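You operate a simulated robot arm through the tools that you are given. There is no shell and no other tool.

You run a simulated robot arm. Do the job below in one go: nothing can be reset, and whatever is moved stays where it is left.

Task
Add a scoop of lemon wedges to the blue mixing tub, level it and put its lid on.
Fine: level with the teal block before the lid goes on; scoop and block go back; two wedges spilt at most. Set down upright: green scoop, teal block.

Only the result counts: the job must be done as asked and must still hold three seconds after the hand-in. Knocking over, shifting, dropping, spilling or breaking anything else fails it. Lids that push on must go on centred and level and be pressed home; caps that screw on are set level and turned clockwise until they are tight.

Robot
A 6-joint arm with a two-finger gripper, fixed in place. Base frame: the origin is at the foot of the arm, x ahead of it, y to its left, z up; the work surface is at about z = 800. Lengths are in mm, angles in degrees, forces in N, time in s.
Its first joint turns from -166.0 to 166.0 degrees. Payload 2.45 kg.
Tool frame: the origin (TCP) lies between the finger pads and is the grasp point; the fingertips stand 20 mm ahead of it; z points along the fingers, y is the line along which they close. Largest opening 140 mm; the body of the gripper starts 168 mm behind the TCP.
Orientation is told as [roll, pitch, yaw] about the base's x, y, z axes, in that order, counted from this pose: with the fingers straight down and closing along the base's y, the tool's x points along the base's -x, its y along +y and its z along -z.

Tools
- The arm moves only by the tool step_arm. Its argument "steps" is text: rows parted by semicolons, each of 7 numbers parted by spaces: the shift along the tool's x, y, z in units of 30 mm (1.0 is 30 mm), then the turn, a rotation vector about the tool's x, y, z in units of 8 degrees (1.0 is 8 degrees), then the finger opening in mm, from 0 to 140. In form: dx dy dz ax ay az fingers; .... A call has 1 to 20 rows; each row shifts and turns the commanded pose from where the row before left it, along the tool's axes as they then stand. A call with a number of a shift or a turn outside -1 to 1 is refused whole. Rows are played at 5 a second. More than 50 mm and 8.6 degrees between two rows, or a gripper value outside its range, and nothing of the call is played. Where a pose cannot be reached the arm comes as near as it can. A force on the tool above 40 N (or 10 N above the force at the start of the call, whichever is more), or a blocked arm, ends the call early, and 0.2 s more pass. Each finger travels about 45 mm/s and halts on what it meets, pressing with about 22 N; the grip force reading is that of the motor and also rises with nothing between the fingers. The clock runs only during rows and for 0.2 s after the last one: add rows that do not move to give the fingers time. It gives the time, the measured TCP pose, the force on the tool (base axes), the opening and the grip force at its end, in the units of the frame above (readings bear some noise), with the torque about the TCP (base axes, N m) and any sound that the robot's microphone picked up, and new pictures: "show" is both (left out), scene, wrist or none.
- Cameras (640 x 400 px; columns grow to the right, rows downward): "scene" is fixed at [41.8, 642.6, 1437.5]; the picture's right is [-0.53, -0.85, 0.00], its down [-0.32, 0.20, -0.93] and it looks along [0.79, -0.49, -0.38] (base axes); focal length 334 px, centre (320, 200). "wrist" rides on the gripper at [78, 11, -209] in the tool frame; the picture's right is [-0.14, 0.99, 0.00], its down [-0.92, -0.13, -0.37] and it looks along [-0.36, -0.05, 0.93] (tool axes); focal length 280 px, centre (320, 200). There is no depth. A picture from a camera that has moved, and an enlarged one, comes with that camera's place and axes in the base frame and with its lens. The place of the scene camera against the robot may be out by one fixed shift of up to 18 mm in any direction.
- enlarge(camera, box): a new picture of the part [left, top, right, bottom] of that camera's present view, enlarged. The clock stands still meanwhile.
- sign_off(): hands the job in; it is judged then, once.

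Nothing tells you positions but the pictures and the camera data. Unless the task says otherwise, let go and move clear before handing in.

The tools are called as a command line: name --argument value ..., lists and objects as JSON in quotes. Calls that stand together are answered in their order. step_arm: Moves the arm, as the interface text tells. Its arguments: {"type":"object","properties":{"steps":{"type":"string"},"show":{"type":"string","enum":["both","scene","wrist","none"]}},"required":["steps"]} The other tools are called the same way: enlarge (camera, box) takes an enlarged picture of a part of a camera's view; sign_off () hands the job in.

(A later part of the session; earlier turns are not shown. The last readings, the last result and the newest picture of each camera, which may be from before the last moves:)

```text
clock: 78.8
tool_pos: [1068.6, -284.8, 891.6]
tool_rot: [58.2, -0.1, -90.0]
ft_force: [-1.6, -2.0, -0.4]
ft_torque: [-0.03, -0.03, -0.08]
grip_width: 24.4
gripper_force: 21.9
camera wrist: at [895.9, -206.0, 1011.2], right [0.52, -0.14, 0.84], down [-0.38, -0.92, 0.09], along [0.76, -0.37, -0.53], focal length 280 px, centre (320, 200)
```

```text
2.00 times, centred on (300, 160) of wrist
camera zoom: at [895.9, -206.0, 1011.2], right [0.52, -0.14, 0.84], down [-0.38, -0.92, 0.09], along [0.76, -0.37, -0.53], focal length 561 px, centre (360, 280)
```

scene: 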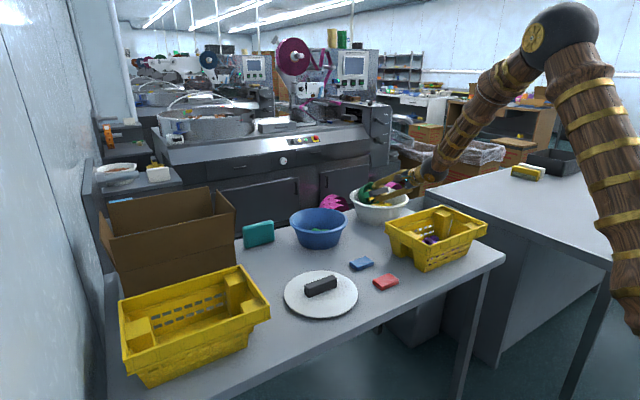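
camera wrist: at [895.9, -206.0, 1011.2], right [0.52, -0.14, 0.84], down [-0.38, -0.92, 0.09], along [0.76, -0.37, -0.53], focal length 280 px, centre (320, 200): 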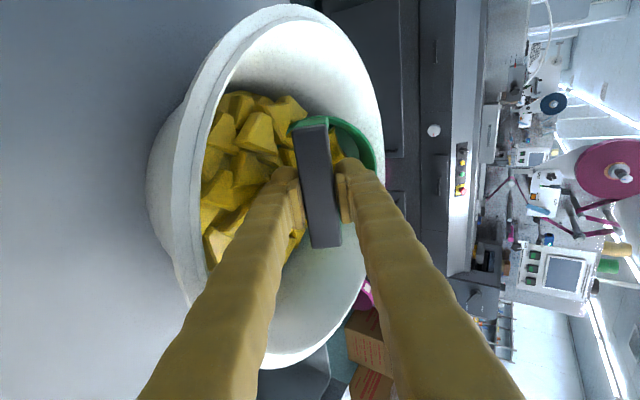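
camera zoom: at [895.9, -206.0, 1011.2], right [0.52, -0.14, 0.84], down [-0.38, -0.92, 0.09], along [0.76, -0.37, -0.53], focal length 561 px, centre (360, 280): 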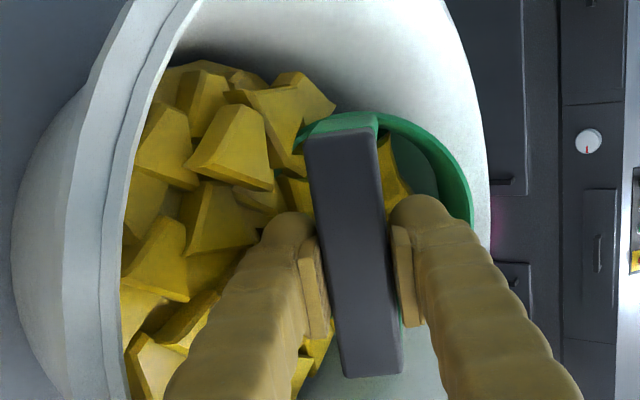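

The lip is under a heap of wedges. I'll sweep 30 mm toward the robot.

step_arm --steps "0 -0.177 -0.283 0 0 0 10;0 -0.177 -0.283 0 0 0 10;0 -0.177 -0.283 0 0 0 10;0 0 0 0 0 0 10" --show "wrist"

enlarge --camera "wrist" --box '[180, 60, 420, 260]'

```text
clock: 79.8
tool_pos: [1038.2, -285.6, 891.6]
tool_rot: [58.2, 0.0, -90.1]
ft_force: [1.8, 0.7, 1.8]
ft_torque: [-0.03, 0.36, -0.12]
grip_width: 24.6
gripper_force: 22.0
camera wrist: at [865.9, -206.3, 1011.2], right [0.52, -0.14, 0.84], down [-0.38, -0.92, 0.09], along [0.76, -0.37, -0.53], focal length 280 px, centre (320, 200)
```

wrist: 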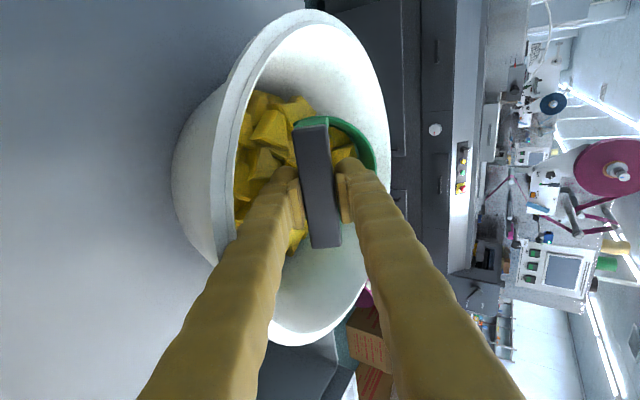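

```text
2.00 times, centred on (300, 160) of wrist
camera zoom: at [865.9, -206.3, 1011.2], right [0.52, -0.14, 0.84], down [-0.38, -0.92, 0.09], along [0.76, -0.37, -0.53], focal length 561 px, centre (360, 280)
```

zoom: 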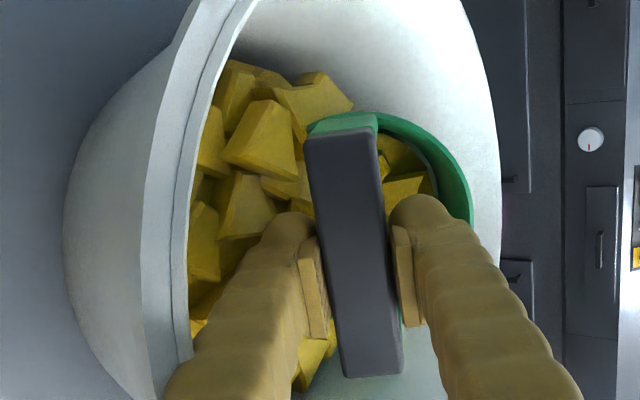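

The cup is noticeably fuller. I'll rotate upright while rising gradually.

step_arm --steps "0 0.11 -0.08 0.6 0 0 10;0 0.11 -0.08 0.8 0 0 10;0 0.1 -0.09 0.8 0 0 10;0 0.1 -0.1 0.8 0 0 10;0 0.08 -0.12 0.8 0 0 10;0 0.06 -0.14 0.8 0 0 10;0 0.04 -0.15 0.8 0 0 10;0 0.02 -0.15 0.8 0 0 10;0 0 -0.15 0.8 0 0 10;0 0 0 0.25 0 0 10;0 0 0 0 0 0 10" --show "wrist"

enlarge --camera "wrist" --box '[220, 80, 420, 240]'

```text
clock: 82.2
tool_pos: [1036.5, -284.7, 930.3]
tool_rot: [0.1, 0.0, -90.0]
ft_force: [-0.2, -0.5, -1.8]
ft_torque: [-0.01, 0.03, -0.02]
grip_width: 24.7
gripper_force: 21.6
camera wrist: at [1045.5, -206.5, 1140.0], right [0.99, -0.14, 0.0], down [-0.13, -0.92, 0.37], along [-0.05, -0.37, -0.93], focal length 280 px, centre (320, 200)
```

wrist: 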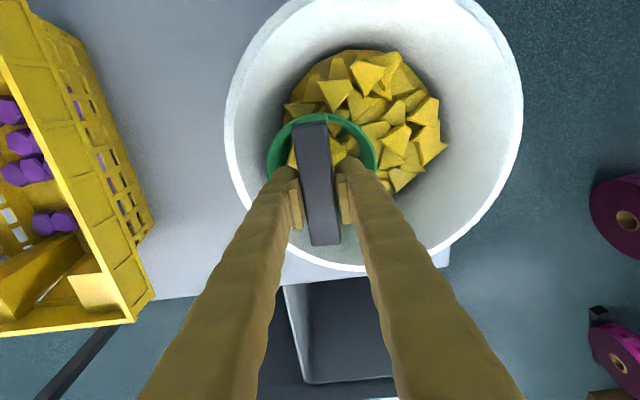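

```text
2.50 times, centred on (320, 160) of wrist
camera zoom: at [1045.5, -206.5, 1140.0], right [0.99, -0.14, 0.0], down [-0.13, -0.92, 0.37], along [-0.05, -0.37, -0.93], focal length 701 px, centre (320, 300)
```

zoom: 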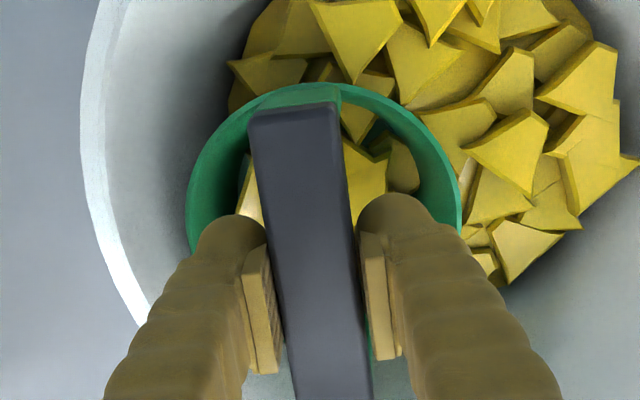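

Several wedges are in the cup now. I'll lift clear of the bowl and look.

step_arm --steps "0 0 -0.5 0 0 0 10;0 0 -0.7 0 0 0 10;0 0 -0.9 0 0 0 10;0 0 -0.9 0 0 0 10;0 0 -0.9 0 0 0 10;0 0 0 0 0 0 10"

enlarge --camera "wrist" --box '[240, 90, 400, 220]'

enlarge --camera "scene" --box '[335, 100, 455, 230]'

```text
clock: 83.6
tool_pos: [1036.4, -283.5, 1045.4]
tool_rot: [0.2, 0.0, -90.0]
ft_force: [0.0, 0.9, -1.0]
ft_torque: [0.0, -0.02, -0.03]
grip_width: 24.6
gripper_force: 22.0
camera wrist: at [1045.6, -204.8, 1255.1], right [0.99, -0.14, 0.0], down [-0.13, -0.92, 0.37], along [-0.05, -0.37, -0.93], focal length 280 px, centre (320, 200)
```

scene: 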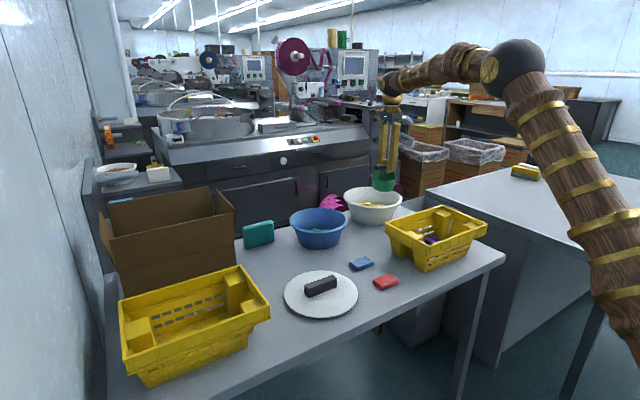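
wrist: 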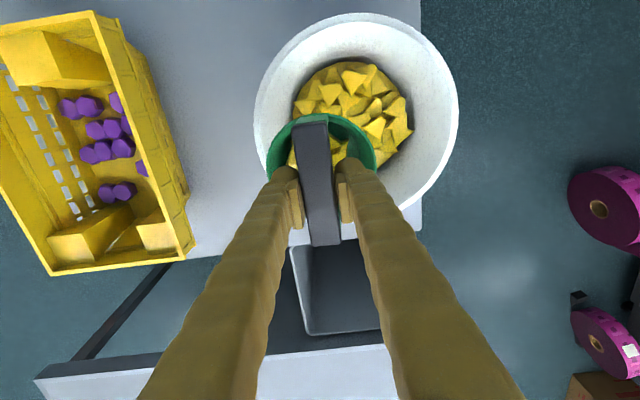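

```text
3.08 times, centred on (320, 155) of wrist
camera zoom: at [1045.6, -204.8, 1255.1], right [0.99, -0.14, 0.0], down [-0.13, -0.92, 0.37], along [-0.05, -0.37, -0.93], focal length 863 px, centre (320, 338)
```

zoom: 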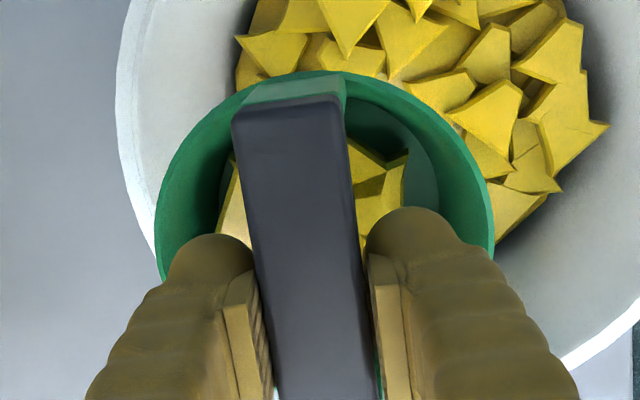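

```text
3.08 times, centred on (395, 165) of scene
camera zoom: at [41.8, 642.6, 1437.5], right [-0.53, -0.85, 0.0], down [-0.32, 0.2, -0.93], along [0.79, -0.49, -0.38], focal length 1026 px, centre (89, 308)
```

zoom: 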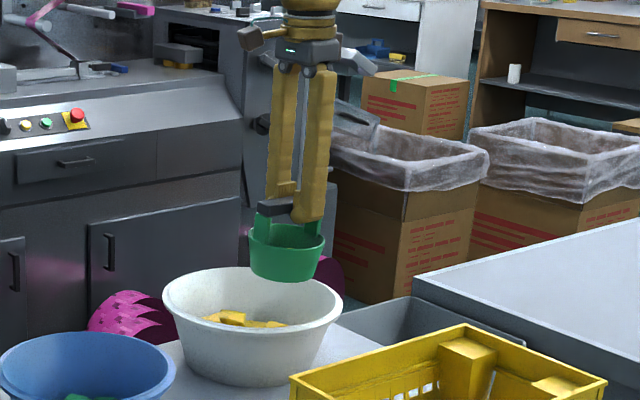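

The scoop holds a modest load (at least four wedges visible or hidden under the bar). I'll carry it level to the tub at about (1027, 51) and pour it.

step_arm --steps "0.4 -0.05 0 0 0 0 10;0.65 -0.09 0 0 0 0 10;0.7 -0.1 0 0 0 0 10;0.7 -0.1 0 0 0 0 10;0.7 -0.1 0 0 0 0 10;0.7 -0.1 0 0 0 0 10;0.7 -0.1 0 0 0 0 10;0.7 -0.1 0 0 0 0 10;0.7 -0.1 0 0 0 0 10;0.7 -0.1 0 0 0 0 10;0.7 -0.1 0 0 0 0 10;0.7 -0.1 0 0 0 0 10;0.7 -0.1 0 0 0 0 10;0.7 -0.1 0 0 0 0 10;0.7 -0.1 0 0 0 0 10;0.65 -0.1 0 0 0 0 10;0.4 -0.05 0 0 0 0 10;0 0 0 0 0 0 10"

enlarge --camera "scene" --box '[270, 100, 430, 260]'

```text
clock: 87.4
tool_pos: [988.2, 51.1, 1047.2]
tool_rot: [0.2, 0.0, -90.0]
ft_force: [0.5, -0.1, -1.1]
ft_torque: [-0.01, 0.0, 0.01]
grip_width: 24.6
gripper_force: 21.7
camera wrist: at [998.4, 130.3, 1257.0], right [0.99, -0.14, 0.0], down [-0.13, -0.92, 0.37], along [-0.05, -0.37, -0.93], focal length 280 px, centre (320, 200)
```

scene: 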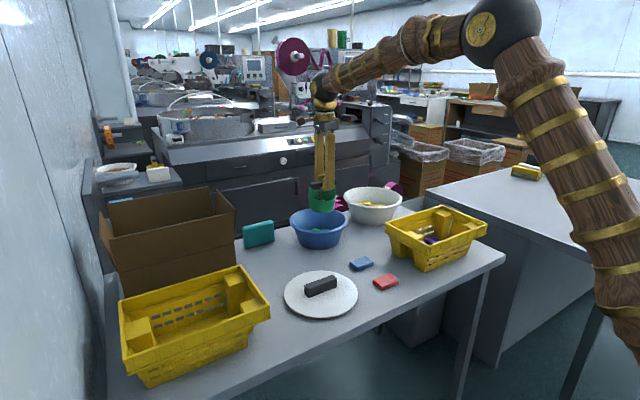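
wrist: 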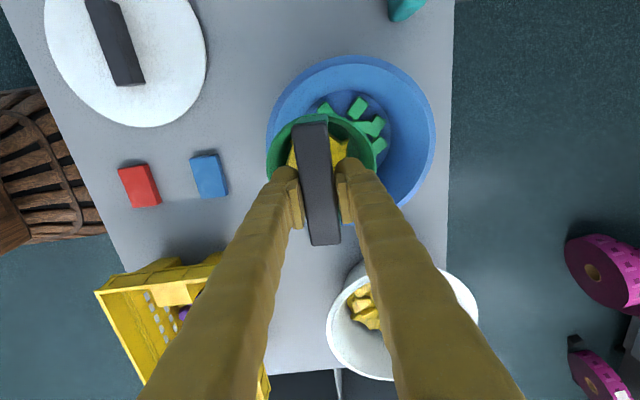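

```text
2.50 times, centred on (350, 180) of scene
camera zoom: at [41.8, 642.6, 1437.5], right [-0.53, -0.85, 0.0], down [-0.32, 0.2, -0.93], along [0.79, -0.49, -0.38], focal length 834 px, centre (245, 250)
```

zoom: 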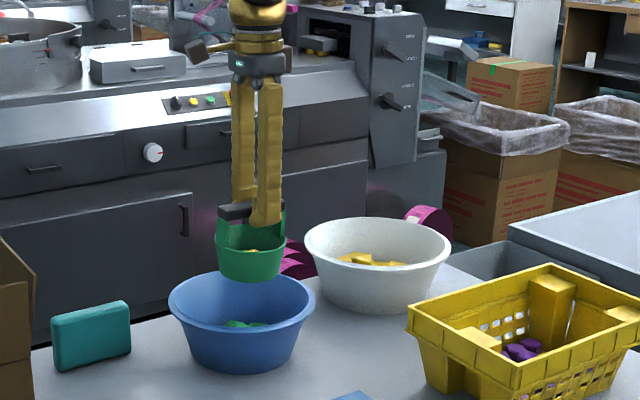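

The load is over the tub. I'll tilt to 80°, lower to a pouring height, and check.

step_arm --steps "0 0 0 -0.8 0 0 10;0 0 0 -0.9 0 0 10;0 0 0 -0.9 0 0 10;0 0 0 -0.9 0 0 10;0 0 0 -0.9 0 0 10;0 0 0 -0.9 0 0 10;0 0 0 -0.9 0 0 10;0 0 0 -0.9 0 0 10;0 0 0 -0.9 0 0 10;0 0 0 -0.9 0 0 10;0 0 0 -0.9 0 0 10;0 -0.69 0.12 -0.2 0 0 10;0 -0.69 0.12 0 0 0 10;0 0 0 0 0 0 10"

enlarge --camera "scene" --box '[270, 120, 470, 260]'

```text
clock: 90.4
tool_pos: [991.9, 43.0, 1062.3]
tool_rot: [49.9, -0.4, -90.3]
ft_force: [0.5, -0.9, -0.9]
ft_torque: [0.01, 0.06, -0.02]
grip_width: 24.7
gripper_force: 22.0
out of reach, approached as far as the arm can: row 7, 8, 9, 10, 11, 12, 13
camera wrist: at [838.8, 122.6, 1204.9], right [0.64, -0.14, 0.76], down [-0.37, -0.92, 0.15], along [0.68, -0.37, -0.63], focal length 280 px, centre (320, 200)
```

scene: 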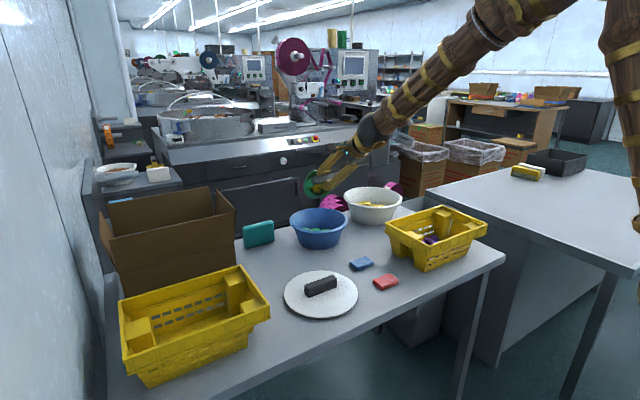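
wrist: 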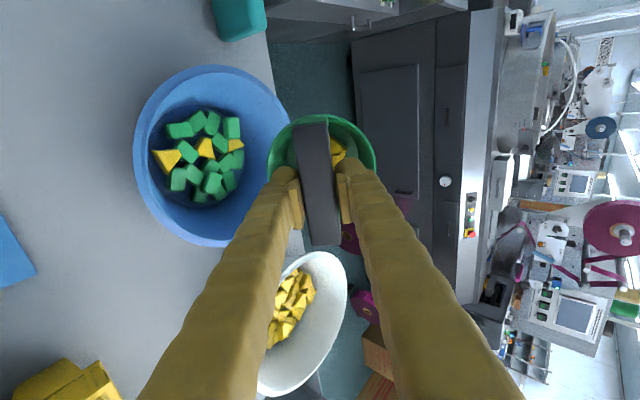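

```text
2.86 times, centred on (370, 190) of scene
camera zoom: at [41.8, 642.6, 1437.5], right [-0.53, -0.85, 0.0], down [-0.32, 0.2, -0.93], along [0.79, -0.49, -0.38], focal length 953 px, centre (177, 229)
```

zoom: 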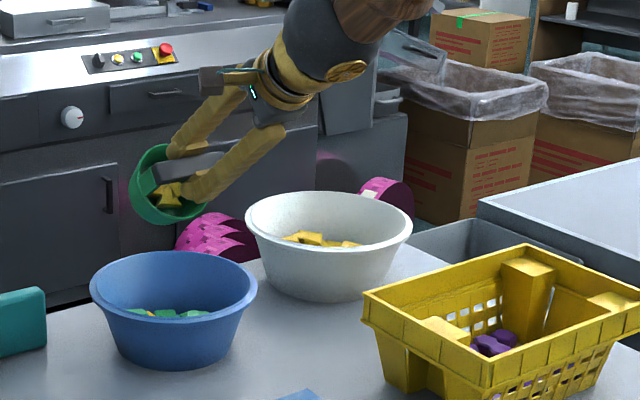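

Three wedges have already dropped into the tub, but this tilt direction runs out of reach here; some remain in the cup. I'll rotate back and check what pose the arm takes.

step_arm --steps "0 0.69 -0.12 0 0 0 10;0 0.69 -0.12 0.2 0 0 10;0 0 0 0.9 0 0 10;0 0 0 0.9 0 0 10;0 0 0 0.9 0 0 10;0 0 0 0.9 0 0 10;0 0 0 0.9 0 0 10;0 0 0 0 0 0 10" --show "wrist"

```text
clock: 92.2
tool_pos: [1004.3, 33.6, 1078.6]
tool_rot: [18.4, -1.7, -91.8]
ft_force: [0.7, 0.2, -1.2]
ft_torque: [0.02, 0.03, 0.03]
grip_width: 24.9
gripper_force: 22.4
out of reach, approached as far as the arm can: row 1, 2, 3
camera wrist: at [950.4, 119.2, 1278.5], right [0.93, -0.16, 0.32], down [-0.27, -0.9, 0.34], along [0.23, -0.4, -0.89], focal length 280 px, centre (320, 200)
```

wrist: 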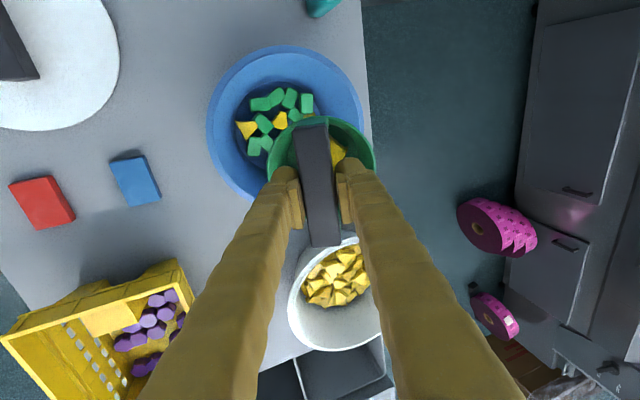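

I'll level the scoop and yaw back so I can pour sideways (tipping along y), where the arm has room.

step_arm --steps "0 0 0 0.8 0 0 10;0 0 0 0.8 0 0 10;0 0 0 0.7 0 0 10;0 0 0 0 0 -0.95 10;0 0 0 0 0 -0.95 10;0 0 0 0 0 -0.95 10;0 0 0 0 0 -0.95 10;0 0 0 0 0 -0.95 10;0 0 0 0 0 -0.95 10;0 0 0 0 0 -0.95 10;0 0 0 0 0 -0.95 10;0 0 0 0 0 -0.95 10;0 0 0 0 0 -0.95 10;0 0 0 0 0 -0.95 10;0 0 0 0 0 -0.95 10;0 0 0 0 0 0 10;0 0 0 0 0 0 10"

enlarge --camera "wrist" --box '[220, 60, 420, 230]'

```text
clock: 95.8
tool_pos: [1004.4, 32.1, 1079.1]
tool_rot: [-1.8, 0.0, -0.7]
ft_force: [0.1, -0.1, -1.0]
ft_torque: [-0.03, -0.02, -0.01]
grip_width: 24.5
gripper_force: 21.6
camera wrist: at [924.9, 51.3, 1288.0], right [0.15, 0.99, -0.03], down [0.92, -0.13, 0.37], along [0.37, -0.08, -0.93], focal length 280 px, centre (320, 200)
```

scene: 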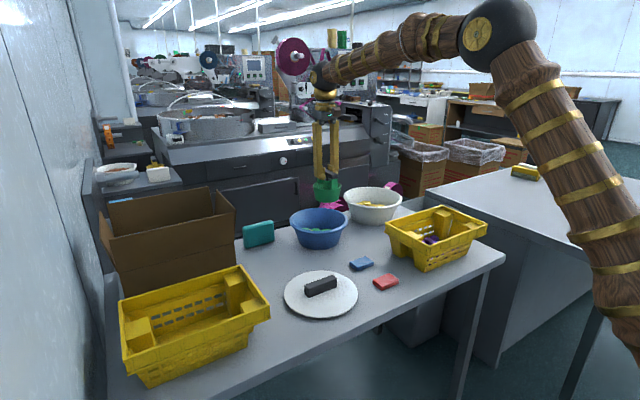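
wrist: 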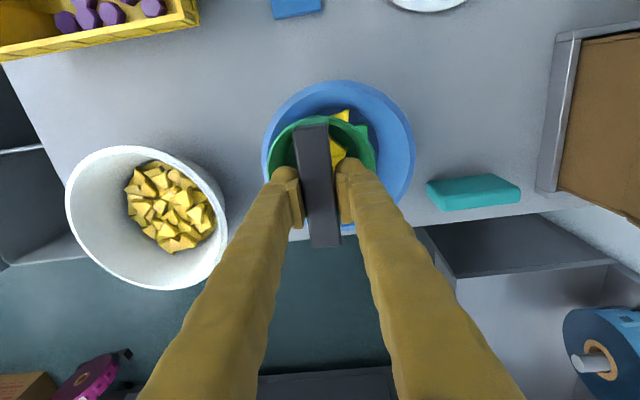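

```text
2.35 times, centred on (320, 145) of wrist
camera zoom: at [924.9, 51.3, 1288.0], right [0.15, 0.99, -0.03], down [0.92, -0.13, 0.37], along [0.37, -0.08, -0.93], focal length 660 px, centre (320, 329)
```

zoom: 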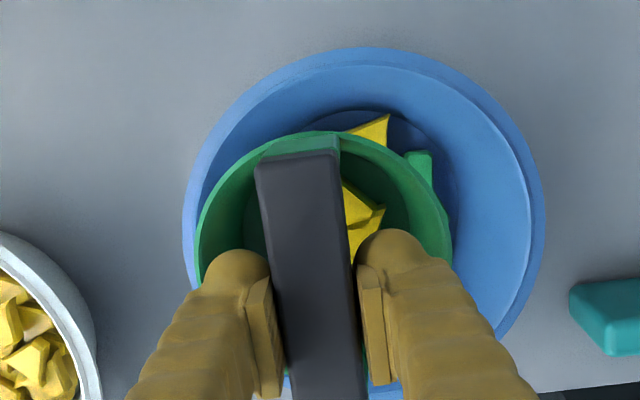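

A couple of wedges remain in the cup. Leaning the hand toward +y would hit the cardboard box, so I'll pour with the hand leaning toward −y, high enough to clear the white bowl.

step_arm --steps "-0.433 -0.533 0 0 0 0 10;-0.433 -0.533 0 0 0 0 10;0 0 0 -0.9 0 0 10;0 0 0 -0.9 0 0 10;0 0 0 -0.9 0 0 10;0 0 0 -0.9 0 0 10;0 0 0 -0.9 0 0 10;0 0 0 -0.9 0 0 10;0 0 0 -0.9 0 0 10;0 0 0 -0.9 0 0 10;0 0 0 0 0 0 10"

enlarge --camera "scene" --box '[270, 100, 470, 260]'

```text
clock: 98.2
tool_pos: [1030.6, 0.5, 1080.0]
tool_rot: [56.0, 0.0, -0.8]
ft_force: [-0.7, -0.7, -1.3]
ft_torque: [-0.03, 0.02, -0.02]
grip_width: 24.9
gripper_force: 21.5
camera wrist: at [948.5, -165.5, 1206.7], right [0.14, 0.55, 0.82], down [0.92, -0.39, 0.1], along [0.37, 0.74, -0.56], focal length 280 px, centre (320, 200)
```

scene: 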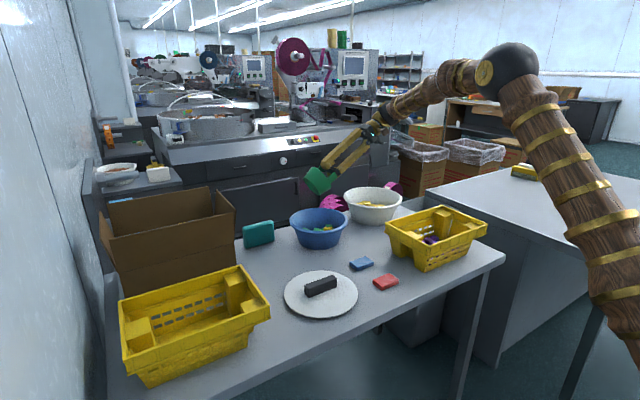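
wrist: 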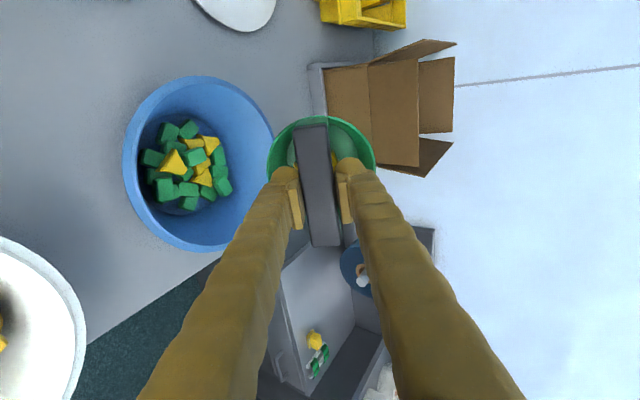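

```text
2.50 times, centred on (370, 180) of scene
camera zoom: at [41.8, 642.6, 1437.5], right [-0.53, -0.85, 0.0], down [-0.32, 0.2, -0.93], along [0.79, -0.49, -0.38], focal length 834 px, centre (195, 250)
```

zoom: 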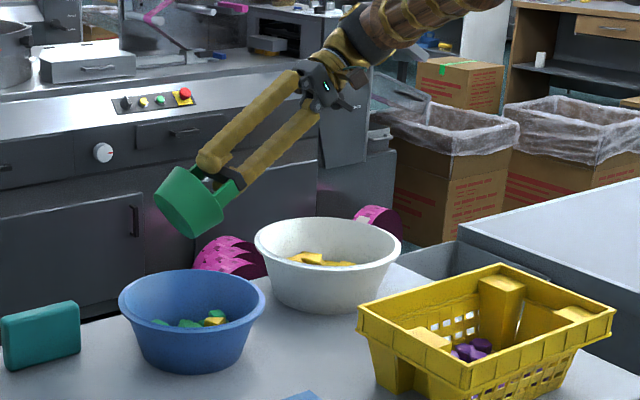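

enlarge --camera "wrist" --box '[110, 60, 280, 260]'

enlarge --camera "wrist" --box '[250, 100, 400, 230]'

```text
2.00 times, centred on (195, 160) of wrist
camera zoom: at [948.5, -165.5, 1206.7], right [0.14, 0.55, 0.82], down [0.92, -0.39, 0.1], along [0.37, 0.74, -0.56], focal length 561 px, centre (570, 280)
```

zoom: 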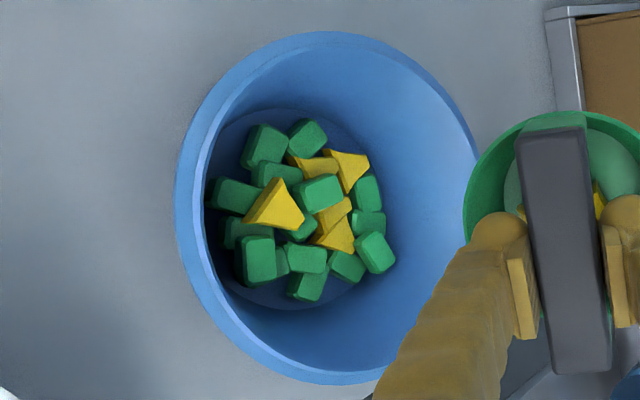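

```text
3.08 times, centred on (325, 165) of wrist
camera zoom: at [948.5, -165.5, 1206.7], right [0.14, 0.55, 0.82], down [0.92, -0.39, 0.1], along [0.37, 0.74, -0.56], focal length 863 px, centre (305, 308)
```

zoom: 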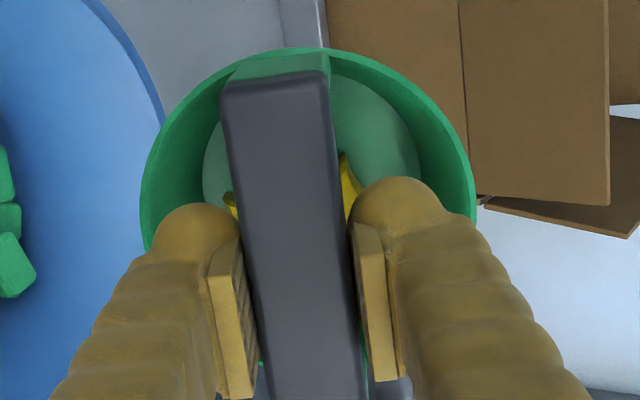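

Five wedges are visible in the tub and one or two are still in the cup. I'll keep tipping to about 105° to empty it.

step_arm --steps "0 0 0 -0.9 0 0 10;0 0 0 -0.9 0 0 10;0 0 0 -0.9 0 0 10;0 0 0 -0.9 0 0 10;0 0 0 -0.9 0 0 10;0 0 0 -0.9 0 0 10;0 0 0 -0.8 0 0 10;0 0 0 0 0 0 10;0 0 0 0 0 0 10"

enlarge --camera "scene" --box '[270, 100, 470, 260]'

enlarge --camera "wrist" --box '[250, 100, 400, 230]'

```text
clock: 100.2
tool_pos: [1029.3, 0.8, 1080.5]
tool_rot: [105.6, -0.1, -0.7]
ft_force: [-0.1, -0.4, -0.7]
ft_torque: [0.01, 0.02, 0.01]
grip_width: 24.8
gripper_force: 22.1
camera wrist: at [948.1, -202.1, 1034.8], right [0.13, -0.27, 0.95], down [0.92, -0.33, -0.22], along [0.38, 0.9, 0.2], focal length 280 px, centre (320, 200)
```

scene: 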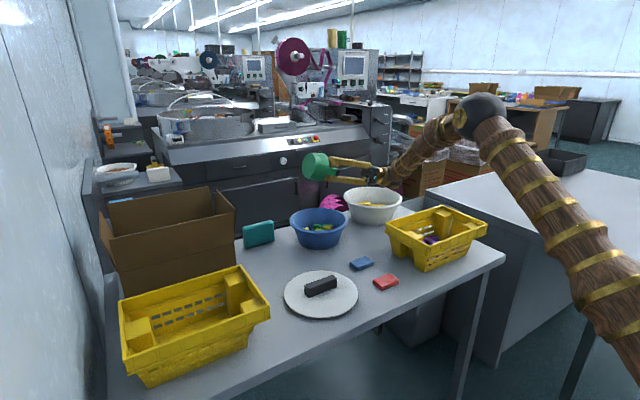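
wrist: 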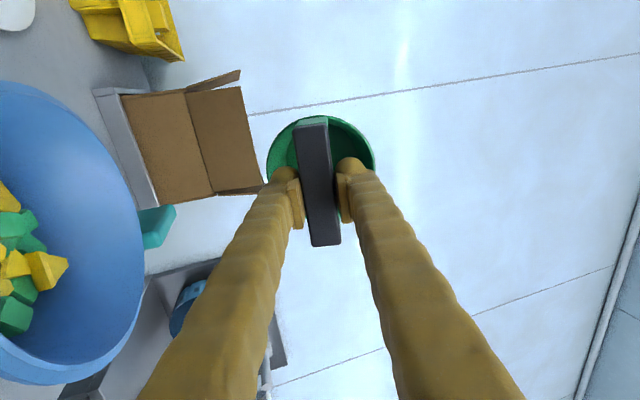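

```text
2.50 times, centred on (370, 180) of scene
camera zoom: at [41.8, 642.6, 1437.5], right [-0.53, -0.85, 0.0], down [-0.32, 0.2, -0.93], along [0.79, -0.49, -0.38], focal length 834 px, centre (195, 250)
```

zoom: 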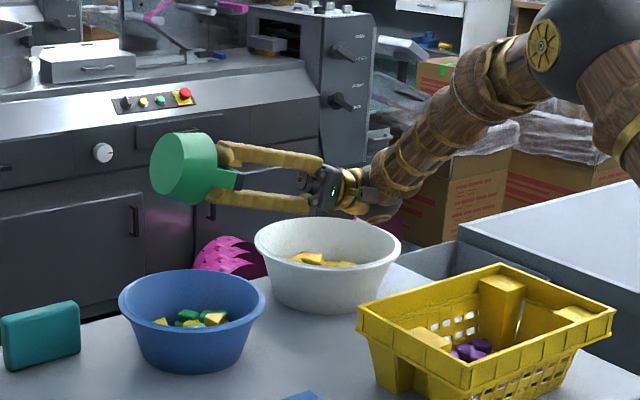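

```text
3.08 times, centred on (325, 165) of wrist
camera zoom: at [948.1, -202.1, 1034.8], right [0.13, -0.27, 0.95], down [0.92, -0.33, -0.22], along [0.38, 0.9, 0.2], focal length 863 px, centre (305, 308)
```

zoom: 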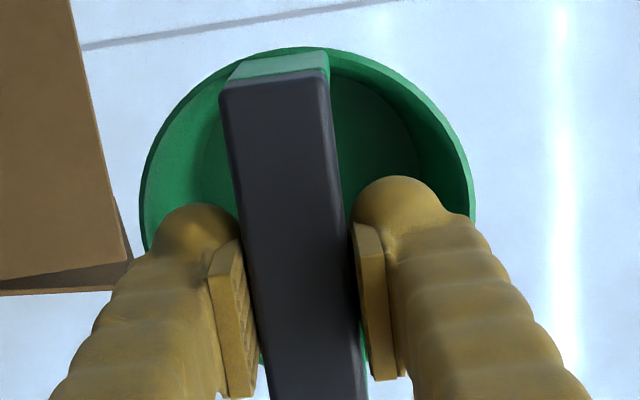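

The cup looks empty now. I'll rotate the scoop upright and look at the tub.

step_arm --steps "0 0 0 0.943 0 0 10;0 0 0 0.943 0 0 10;0 0 0 0.943 0 0 10;0 0 0 0.943 0 0 10;0 0 0 0.943 0 0 10;0 0 0 0.943 0 0 10;0 0 0 0.943 0 0 10;0 0 0 0.943 0 0 10;0 0 0 0.943 0 0 10;0 0 0 0.943 0 0 10;0 0 0 0.943 0 0 10;0 0 0 0.943 0 0 10;0 0 0 0.943 0 0 10;0 0 0 0.943 0 0 10;1 -1 0 0 0 0 10;1 -1 0 0 0 0 10;1 -1 0 0 0 0 10;1 -1 0 0 0 0 10;0 0 0 0 0 0 10"

enlarge --camera "wrist" --box '[360, 80, 560, 280]'

```text
clock: 104.2
tool_pos: [907.9, -118.4, 1080.2]
tool_rot: [-0.1, 0.0, -0.8]
ft_force: [0.8, 0.2, -1.9]
ft_torque: [-0.02, 0.01, -0.01]
grip_width: 24.6
gripper_force: 22.2
camera wrist: at [829.9, -106.0, 1290.0], right [0.15, 0.99, 0.0], down [0.92, -0.14, 0.37], along [0.37, -0.06, -0.93], focal length 280 px, centre (320, 200)
```

scene: 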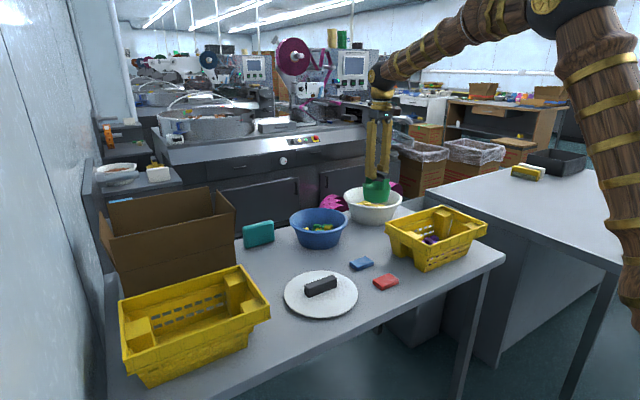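
wrist: 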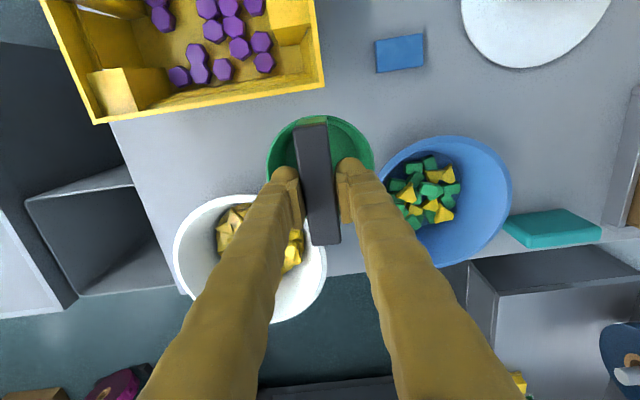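

```text
2.00 times, centred on (460, 180) of wrist
camera zoom: at [829.9, -106.0, 1290.0], right [0.15, 0.99, 0.0], down [0.92, -0.14, 0.37], along [0.37, -0.06, -0.93], focal length 561 px, centre (40, 240)
```

zoom: 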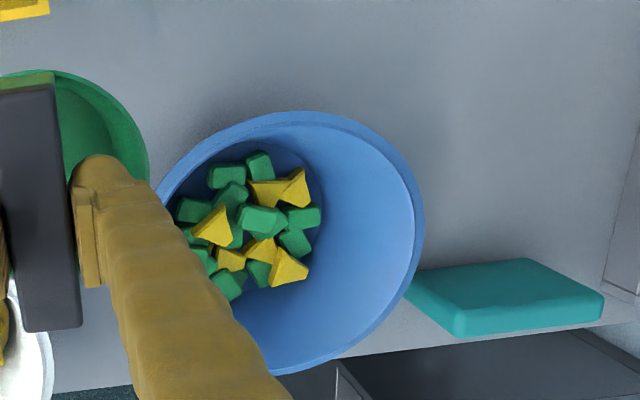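

Six wedges are visible in the tub and none on the table, which makes a good scoop. Next I return the scoop home, first checking how the bar sits in the grip.

enlarge --camera "wrist" --box '[240, 100, 400, 260]'

enlarge --camera "scene" --box '[330, 60, 430, 240]'

```text
2.50 times, centred on (320, 180) of wrist
camera zoom: at [829.9, -106.0, 1290.0], right [0.15, 0.99, 0.0], down [0.92, -0.14, 0.37], along [0.37, -0.06, -0.93], focal length 701 px, centre (320, 250)
```

zoom: 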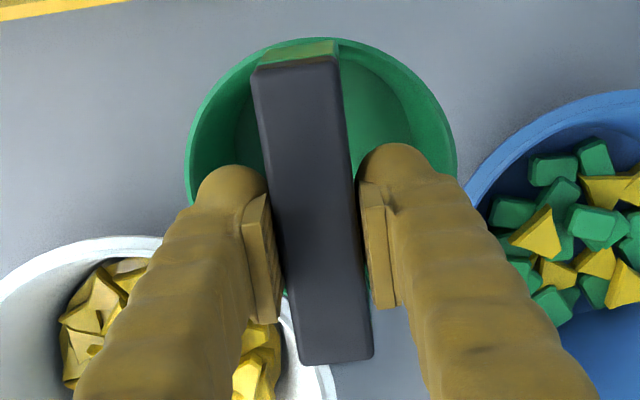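

```text
2.22 times, centred on (380, 150) of scene
camera zoom: at [41.8, 642.6, 1437.5], right [-0.53, -0.85, 0.0], down [-0.32, 0.2, -0.93], along [0.79, -0.49, -0.38], focal length 741 px, centre (187, 311)
```

zoom: 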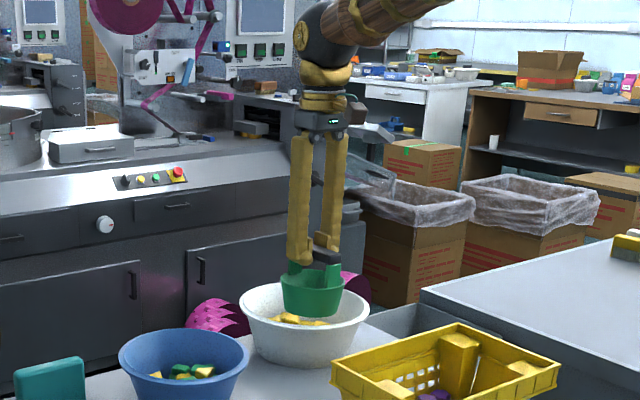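

The bar sits about 4.5 mm toward the robot from the TCP with no yaw skew. I'll move above home with that offset and descend.

step_arm --steps "-0.839 -0.036 0 0 0 0 10;-0.839 -0.036 0 0 0 0 10;-0.839 -0.036 0 0 0 0 10;-0.839 -0.036 0 0 0 0 10;-0.839 -0.036 0 0 0 0 10;-0.839 -0.036 0 0 0 0 10;-0.839 -0.036 0 0 0 0 10;-0.839 -0.036 0 0 0 0 10;-0.839 -0.036 0 0 0 0 10;0 0 0.9 0 0 0 10;0 0 0.9 0 0 0 10;0 0 0.9 0 0 0 10;0 0 0.9 0 0 0 10;0 0 0.9 0 0 0 10;0 0 0.9 0 0 0 10;0 0 0 0 0 0 10;0 0 0 0 0 0 10"

enlarge --camera "scene" --box '[285, 175, 435, 265]'

```text
clock: 107.0
tool_pos: [1137.4, -130.6, 976.4]
tool_rot: [0.0, -0.5, -0.6]
ft_force: [-0.6, 2.0, 10.5]
ft_torque: [-0.32, -0.24, 0.1]
grip_width: 17.7
gripper_force: 22.8
stopped in row 14: the force on the tool passed its limit at 55 N (the readings are from after the stop); the commanded pose is now the measured one
camera wrist: at [1056.8, -118.2, 1185.7], right [0.15, 0.99, 0.0], down [0.92, -0.14, 0.38], along [0.37, -0.05, -0.93], focal length 280 px, centre (320, 200)
```

scene: 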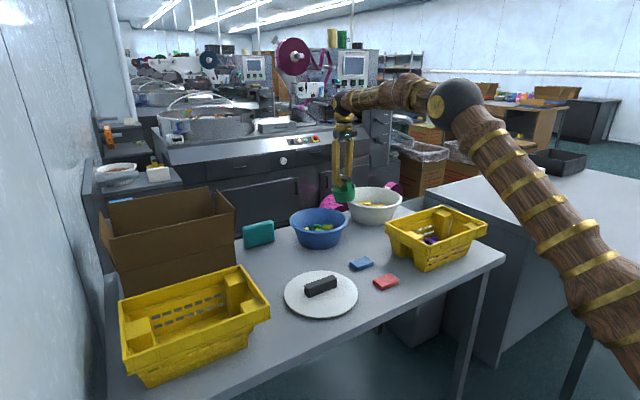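
wrist: 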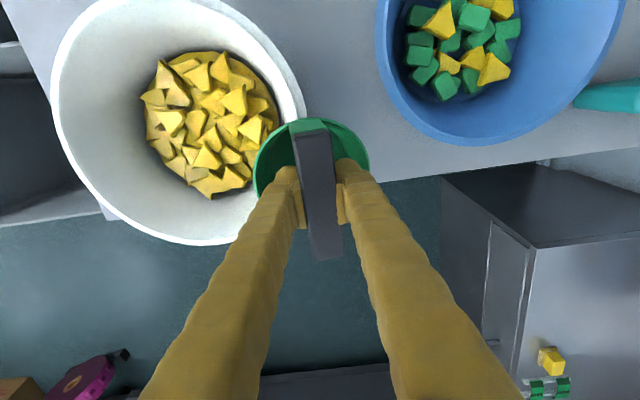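

```text
4.27 times, centred on (360, 220) of scene
camera zoom: at [41.8, 642.6, 1437.5], right [-0.53, -0.85, 0.0], down [-0.32, 0.2, -0.93], along [0.79, -0.49, -0.38], focal length 1423 px, centre (149, 115)
```

zoom: 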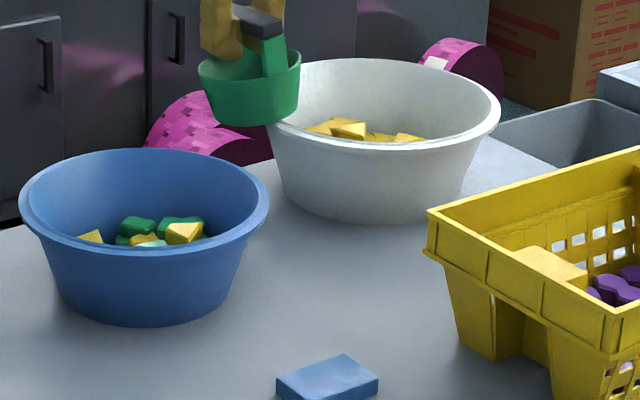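

The scoop touched the shifted bowl's rim, which now overlaps the home spot. I'll lift away and inspect the grip.

step_arm --steps "0 0.3 -0.5 0 0 0 10;0 0.5 -0.8 0 0 0 10;0 0.3 -0.8 0 0 0 10;0 0 0 0 0 0 10"

enlarge --camera "wrist" --box '[240, 90, 400, 270]'

enlarge --camera "scene" --box '[285, 90, 405, 230]'

```text
clock: 108.0
tool_pos: [1136.3, -96.8, 1038.9]
tool_rot: [0.1, -0.4, -0.7]
ft_force: [0.0, 0.2, -1.1]
ft_torque: [-0.02, -0.01, 0.03]
grip_width: 22.1
gripper_force: 21.9
camera wrist: at [1056.0, -85.8, 1248.3], right [0.15, 0.99, 0.0], down [0.92, -0.14, 0.37], along [0.37, -0.05, -0.93], focal length 280 px, centre (320, 200)
```

scene: 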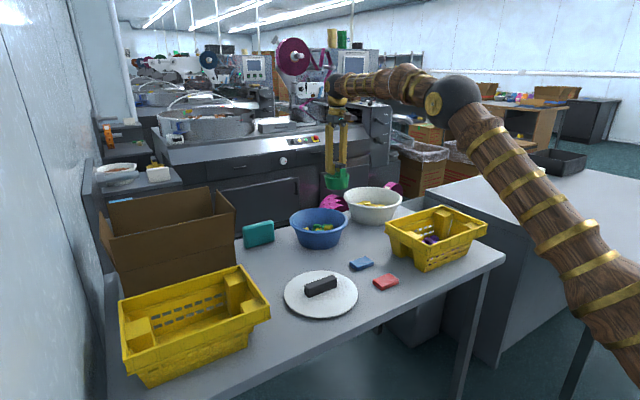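
wrist: 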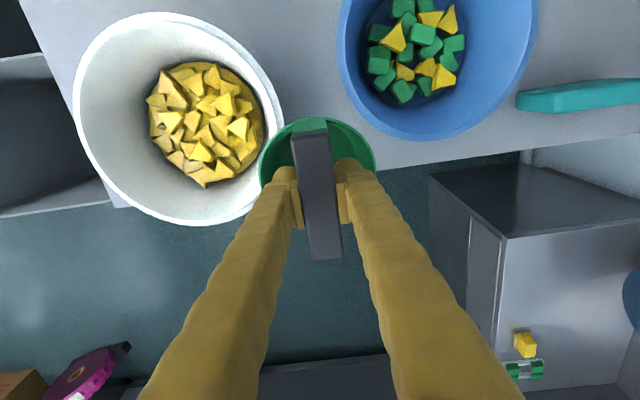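

```text
2.22 times, centred on (320, 180) of wrist
camera zoom: at [1056.0, -85.8, 1248.3], right [0.15, 0.99, 0.0], down [0.92, -0.14, 0.37], along [0.37, -0.05, -0.93], focal length 623 px, centre (320, 244)
```

zoom: 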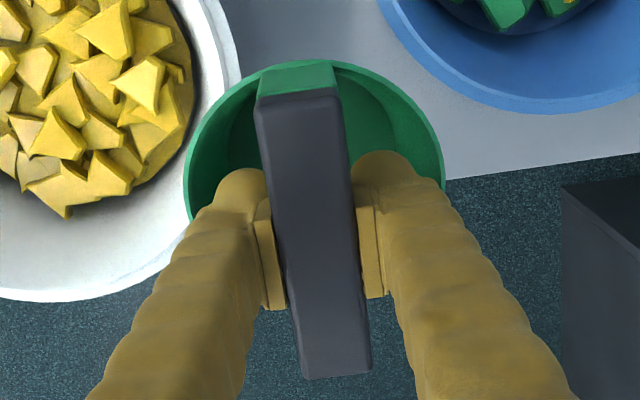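

```text
2.86 times, centred on (345, 160) of scene
camera zoom: at [41.8, 642.6, 1437.5], right [-0.53, -0.85, 0.0], down [-0.32, 0.2, -0.93], along [0.79, -0.49, -0.38], focal length 953 px, centre (249, 314)
```

zoom: 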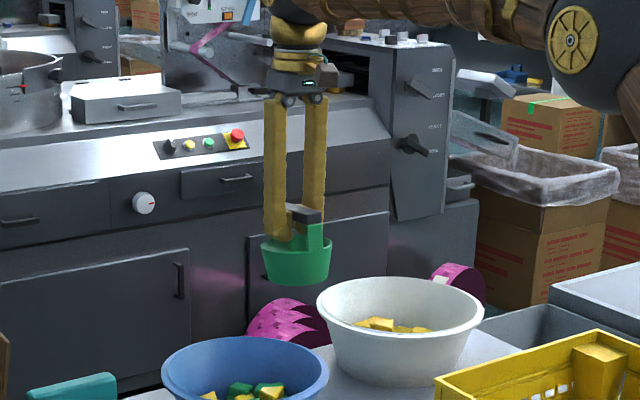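

The bar slid up in the grip by perhaps 15 mm but is flush and level. I'll set the scoop down temporarily here at about (1133, -96), clear of both tub and bowl, so I can move the bowl back first.

step_arm --steps "0 0 0.9 0 0 0 10;0 0 0.9 0 0 0 10;0 0 0.9 0 0 0 10;0 0 0.9 0 0 0 10;0 0 0.9 0 0 0 10;0 0 0 0 0 0 10"

enlarge --camera "scene" --box '[285, 150, 435, 265]'

```text
clock: 109.4
tool_pos: [1137.9, -98.2, 905.1]
tool_rot: [0.0, -0.3, -0.7]
ft_force: [-0.2, 0.3, -0.4]
ft_torque: [-0.04, 0.01, -0.03]
grip_width: 21.6
gripper_force: 21.8
camera wrist: at [1057.3, -86.1, 1114.0], right [0.15, 0.99, 0.0], down [0.92, -0.14, 0.37], along [0.37, -0.05, -0.93], focal length 280 px, centre (320, 200)
```

scene: 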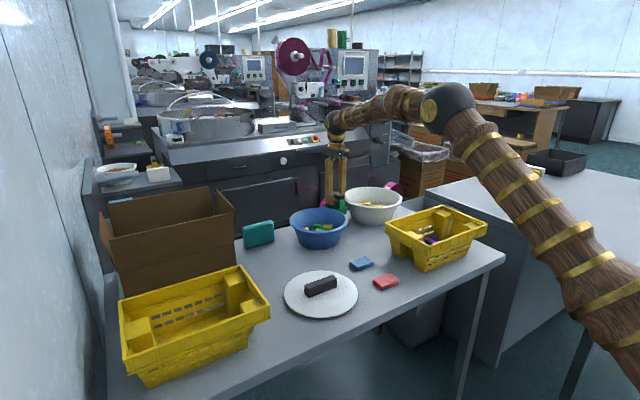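
wrist: 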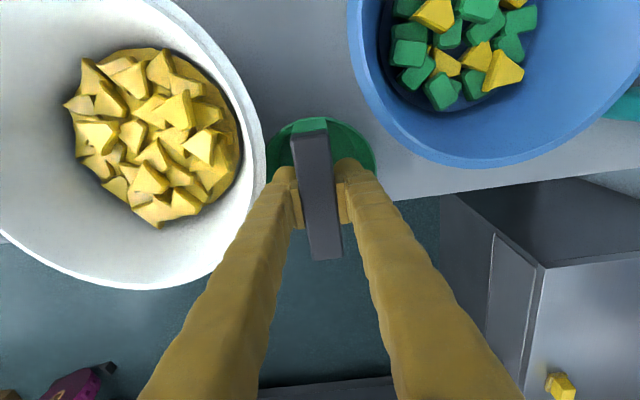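

```text
3.48 times, centred on (360, 208) of scene
camera zoom: at [41.8, 642.6, 1437.5], right [-0.53, -0.85, 0.0], down [-0.32, 0.2, -0.93], along [0.79, -0.49, -0.38], focal length 1160 px, centre (181, 174)
```

zoom: 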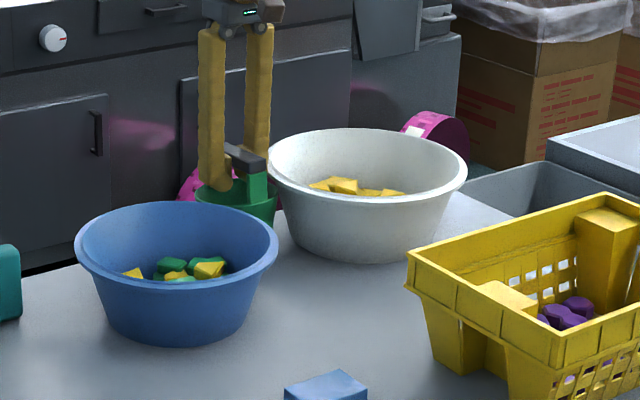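

The bowl is close, around (1082, -259). I'll shift 5 mm toward +y and lower the scoop gently.

step_arm --steps "0 0.17 0 0 0 0 10;0 0 0.2 0 0 0 10;0 0 0.2 0 0 0 10;0 0 0.1 0 0 0 10;0 0 0 0 0 0 10" --show "none"

```text
clock: 110.6
tool_pos: [1138.5, -91.7, 888.5]
tool_rot: [0.0, -0.4, -0.7]
ft_force: [-0.2, -0.1, -0.5]
ft_torque: [-0.01, 0.03, 0.0]
grip_width: 21.4
gripper_force: 21.9
```

step_arm --steps "0 0 0.1 0 0 0 10;0 0 0.1 0 0 0 10;0 0 0.07 0 0 0 10;0 0 0 0 0 0 10" --show "none"

```text
clock: 111.6
tool_pos: [1138.9, -92.5, 881.4]
tool_rot: [-0.1, -0.5, -0.7]
ft_force: [-2.0, -0.7, 16.0]
ft_torque: [-0.01, -0.42, 0.0]
grip_width: 21.6
gripper_force: 22.1
```

It's down at z≈881. I'll release and rise.

step_arm --steps "0 0 -0.04 0 0 0 10;0 0 0 0 0 0 40;0 0 0 0 0 0 60;0 0 0 0 0 0 60;0 0 0 0 0 0 60;0 0 -0.5 0 0 0 60;0 0 -1 0 0 0 60;0 0 -1 0 0 0 60;0 0 -1 0 0 0 60;0 0 -1 0 0 0 60;0 0 0 0 0 0 60"

enlarge --camera "wrist" --box '[30, 0, 400, 250]'

```text
clock: 114.0
tool_pos: [1137.9, -93.2, 1016.6]
tool_rot: [0.0, -0.4, -0.7]
ft_force: [0.5, 0.4, 0.0]
ft_torque: [0.01, -0.01, 0.03]
grip_width: 59.8
gripper_force: 0.1
camera wrist: at [1057.7, -81.0, 1225.5], right [0.15, 0.99, 0.0], down [0.92, -0.14, 0.37], along [0.37, -0.05, -0.93], focal length 280 px, centre (320, 200)
```

scene: 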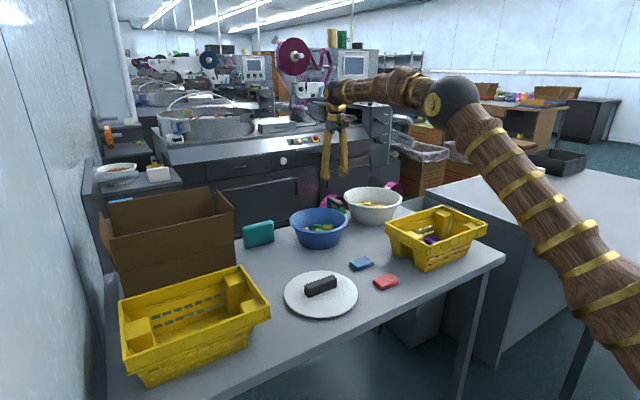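
wrist: 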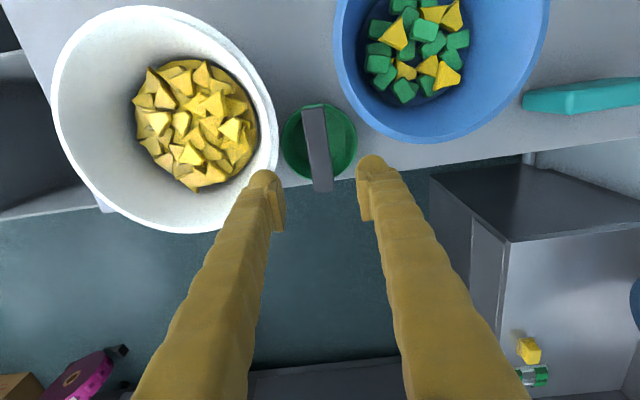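

```text
1.60 times, centred on (215, 125) of wrist
camera zoom: at [1057.7, -81.0, 1225.5], right [0.15, 0.99, 0.0], down [0.92, -0.14, 0.37], along [0.37, -0.05, -0.93], focal length 449 px, centre (488, 320)
```

zoom: 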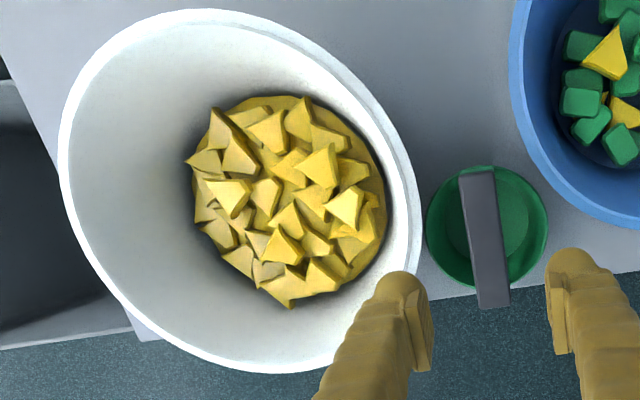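

The scoop stands safely. The bowl is at about (1081, -258) and must go back to about (1019, -318). I'll pinch its rim on the side facing that direction, near (991, -344), and drag it back.

step_arm --steps "0.533 -0.936 0 0 0 0 60;0.533 -0.936 0 0 0 0 60;0.533 -0.936 0 0 0 0 60;0.533 -0.936 0 0 0 0 60;0.533 -0.936 0 0 0 0 60;0.533 -0.936 0 0 0 0 60;0.533 -0.936 0 0 0 0 60;0.533 -0.936 0 0 0 0 60;0.533 -0.936 0 0 0 0 60;0 0 0 0 0 0.944 60;0 0 0 0 0 0.944 60;0 0 0 0 0 0.944 60;0 0 0 0 0 0.944 60;0 0 0 0 0 0.944 60;0 0 0 0 0 0.944 60;0 0 0 0 0 0 60" --show "wrist"

enlarge --camera "scene" --box '[285, 175, 435, 265]'

```text
clock: 117.4
tool_pos: [990.3, -343.2, 1015.5]
tool_rot: [0.4, -0.2, -46.0]
ft_force: [0.3, 0.0, 0.6]
ft_torque: [0.0, 0.01, -0.03]
grip_width: 60.1
gripper_force: 0.0
camera wrist: at [941.8, -279.5, 1224.4], right [0.81, 0.59, 0.01], down [0.54, -0.75, 0.37], along [0.22, -0.3, -0.93], focal length 280 px, centre (320, 200)
```

wrist: 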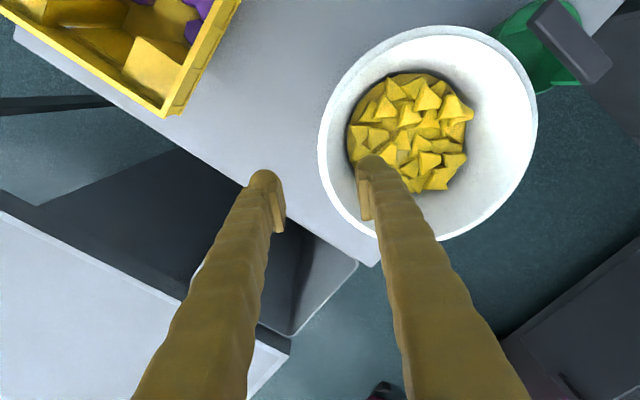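

```text
4.27 times, centred on (360, 220) of scene
camera zoom: at [41.8, 642.6, 1437.5], right [-0.53, -0.85, 0.0], down [-0.32, 0.2, -0.93], along [0.79, -0.49, -0.38], focal length 1423 px, centre (149, 115)
```

zoom: 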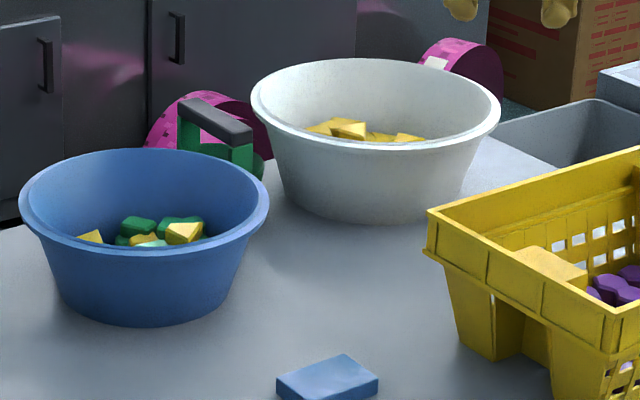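

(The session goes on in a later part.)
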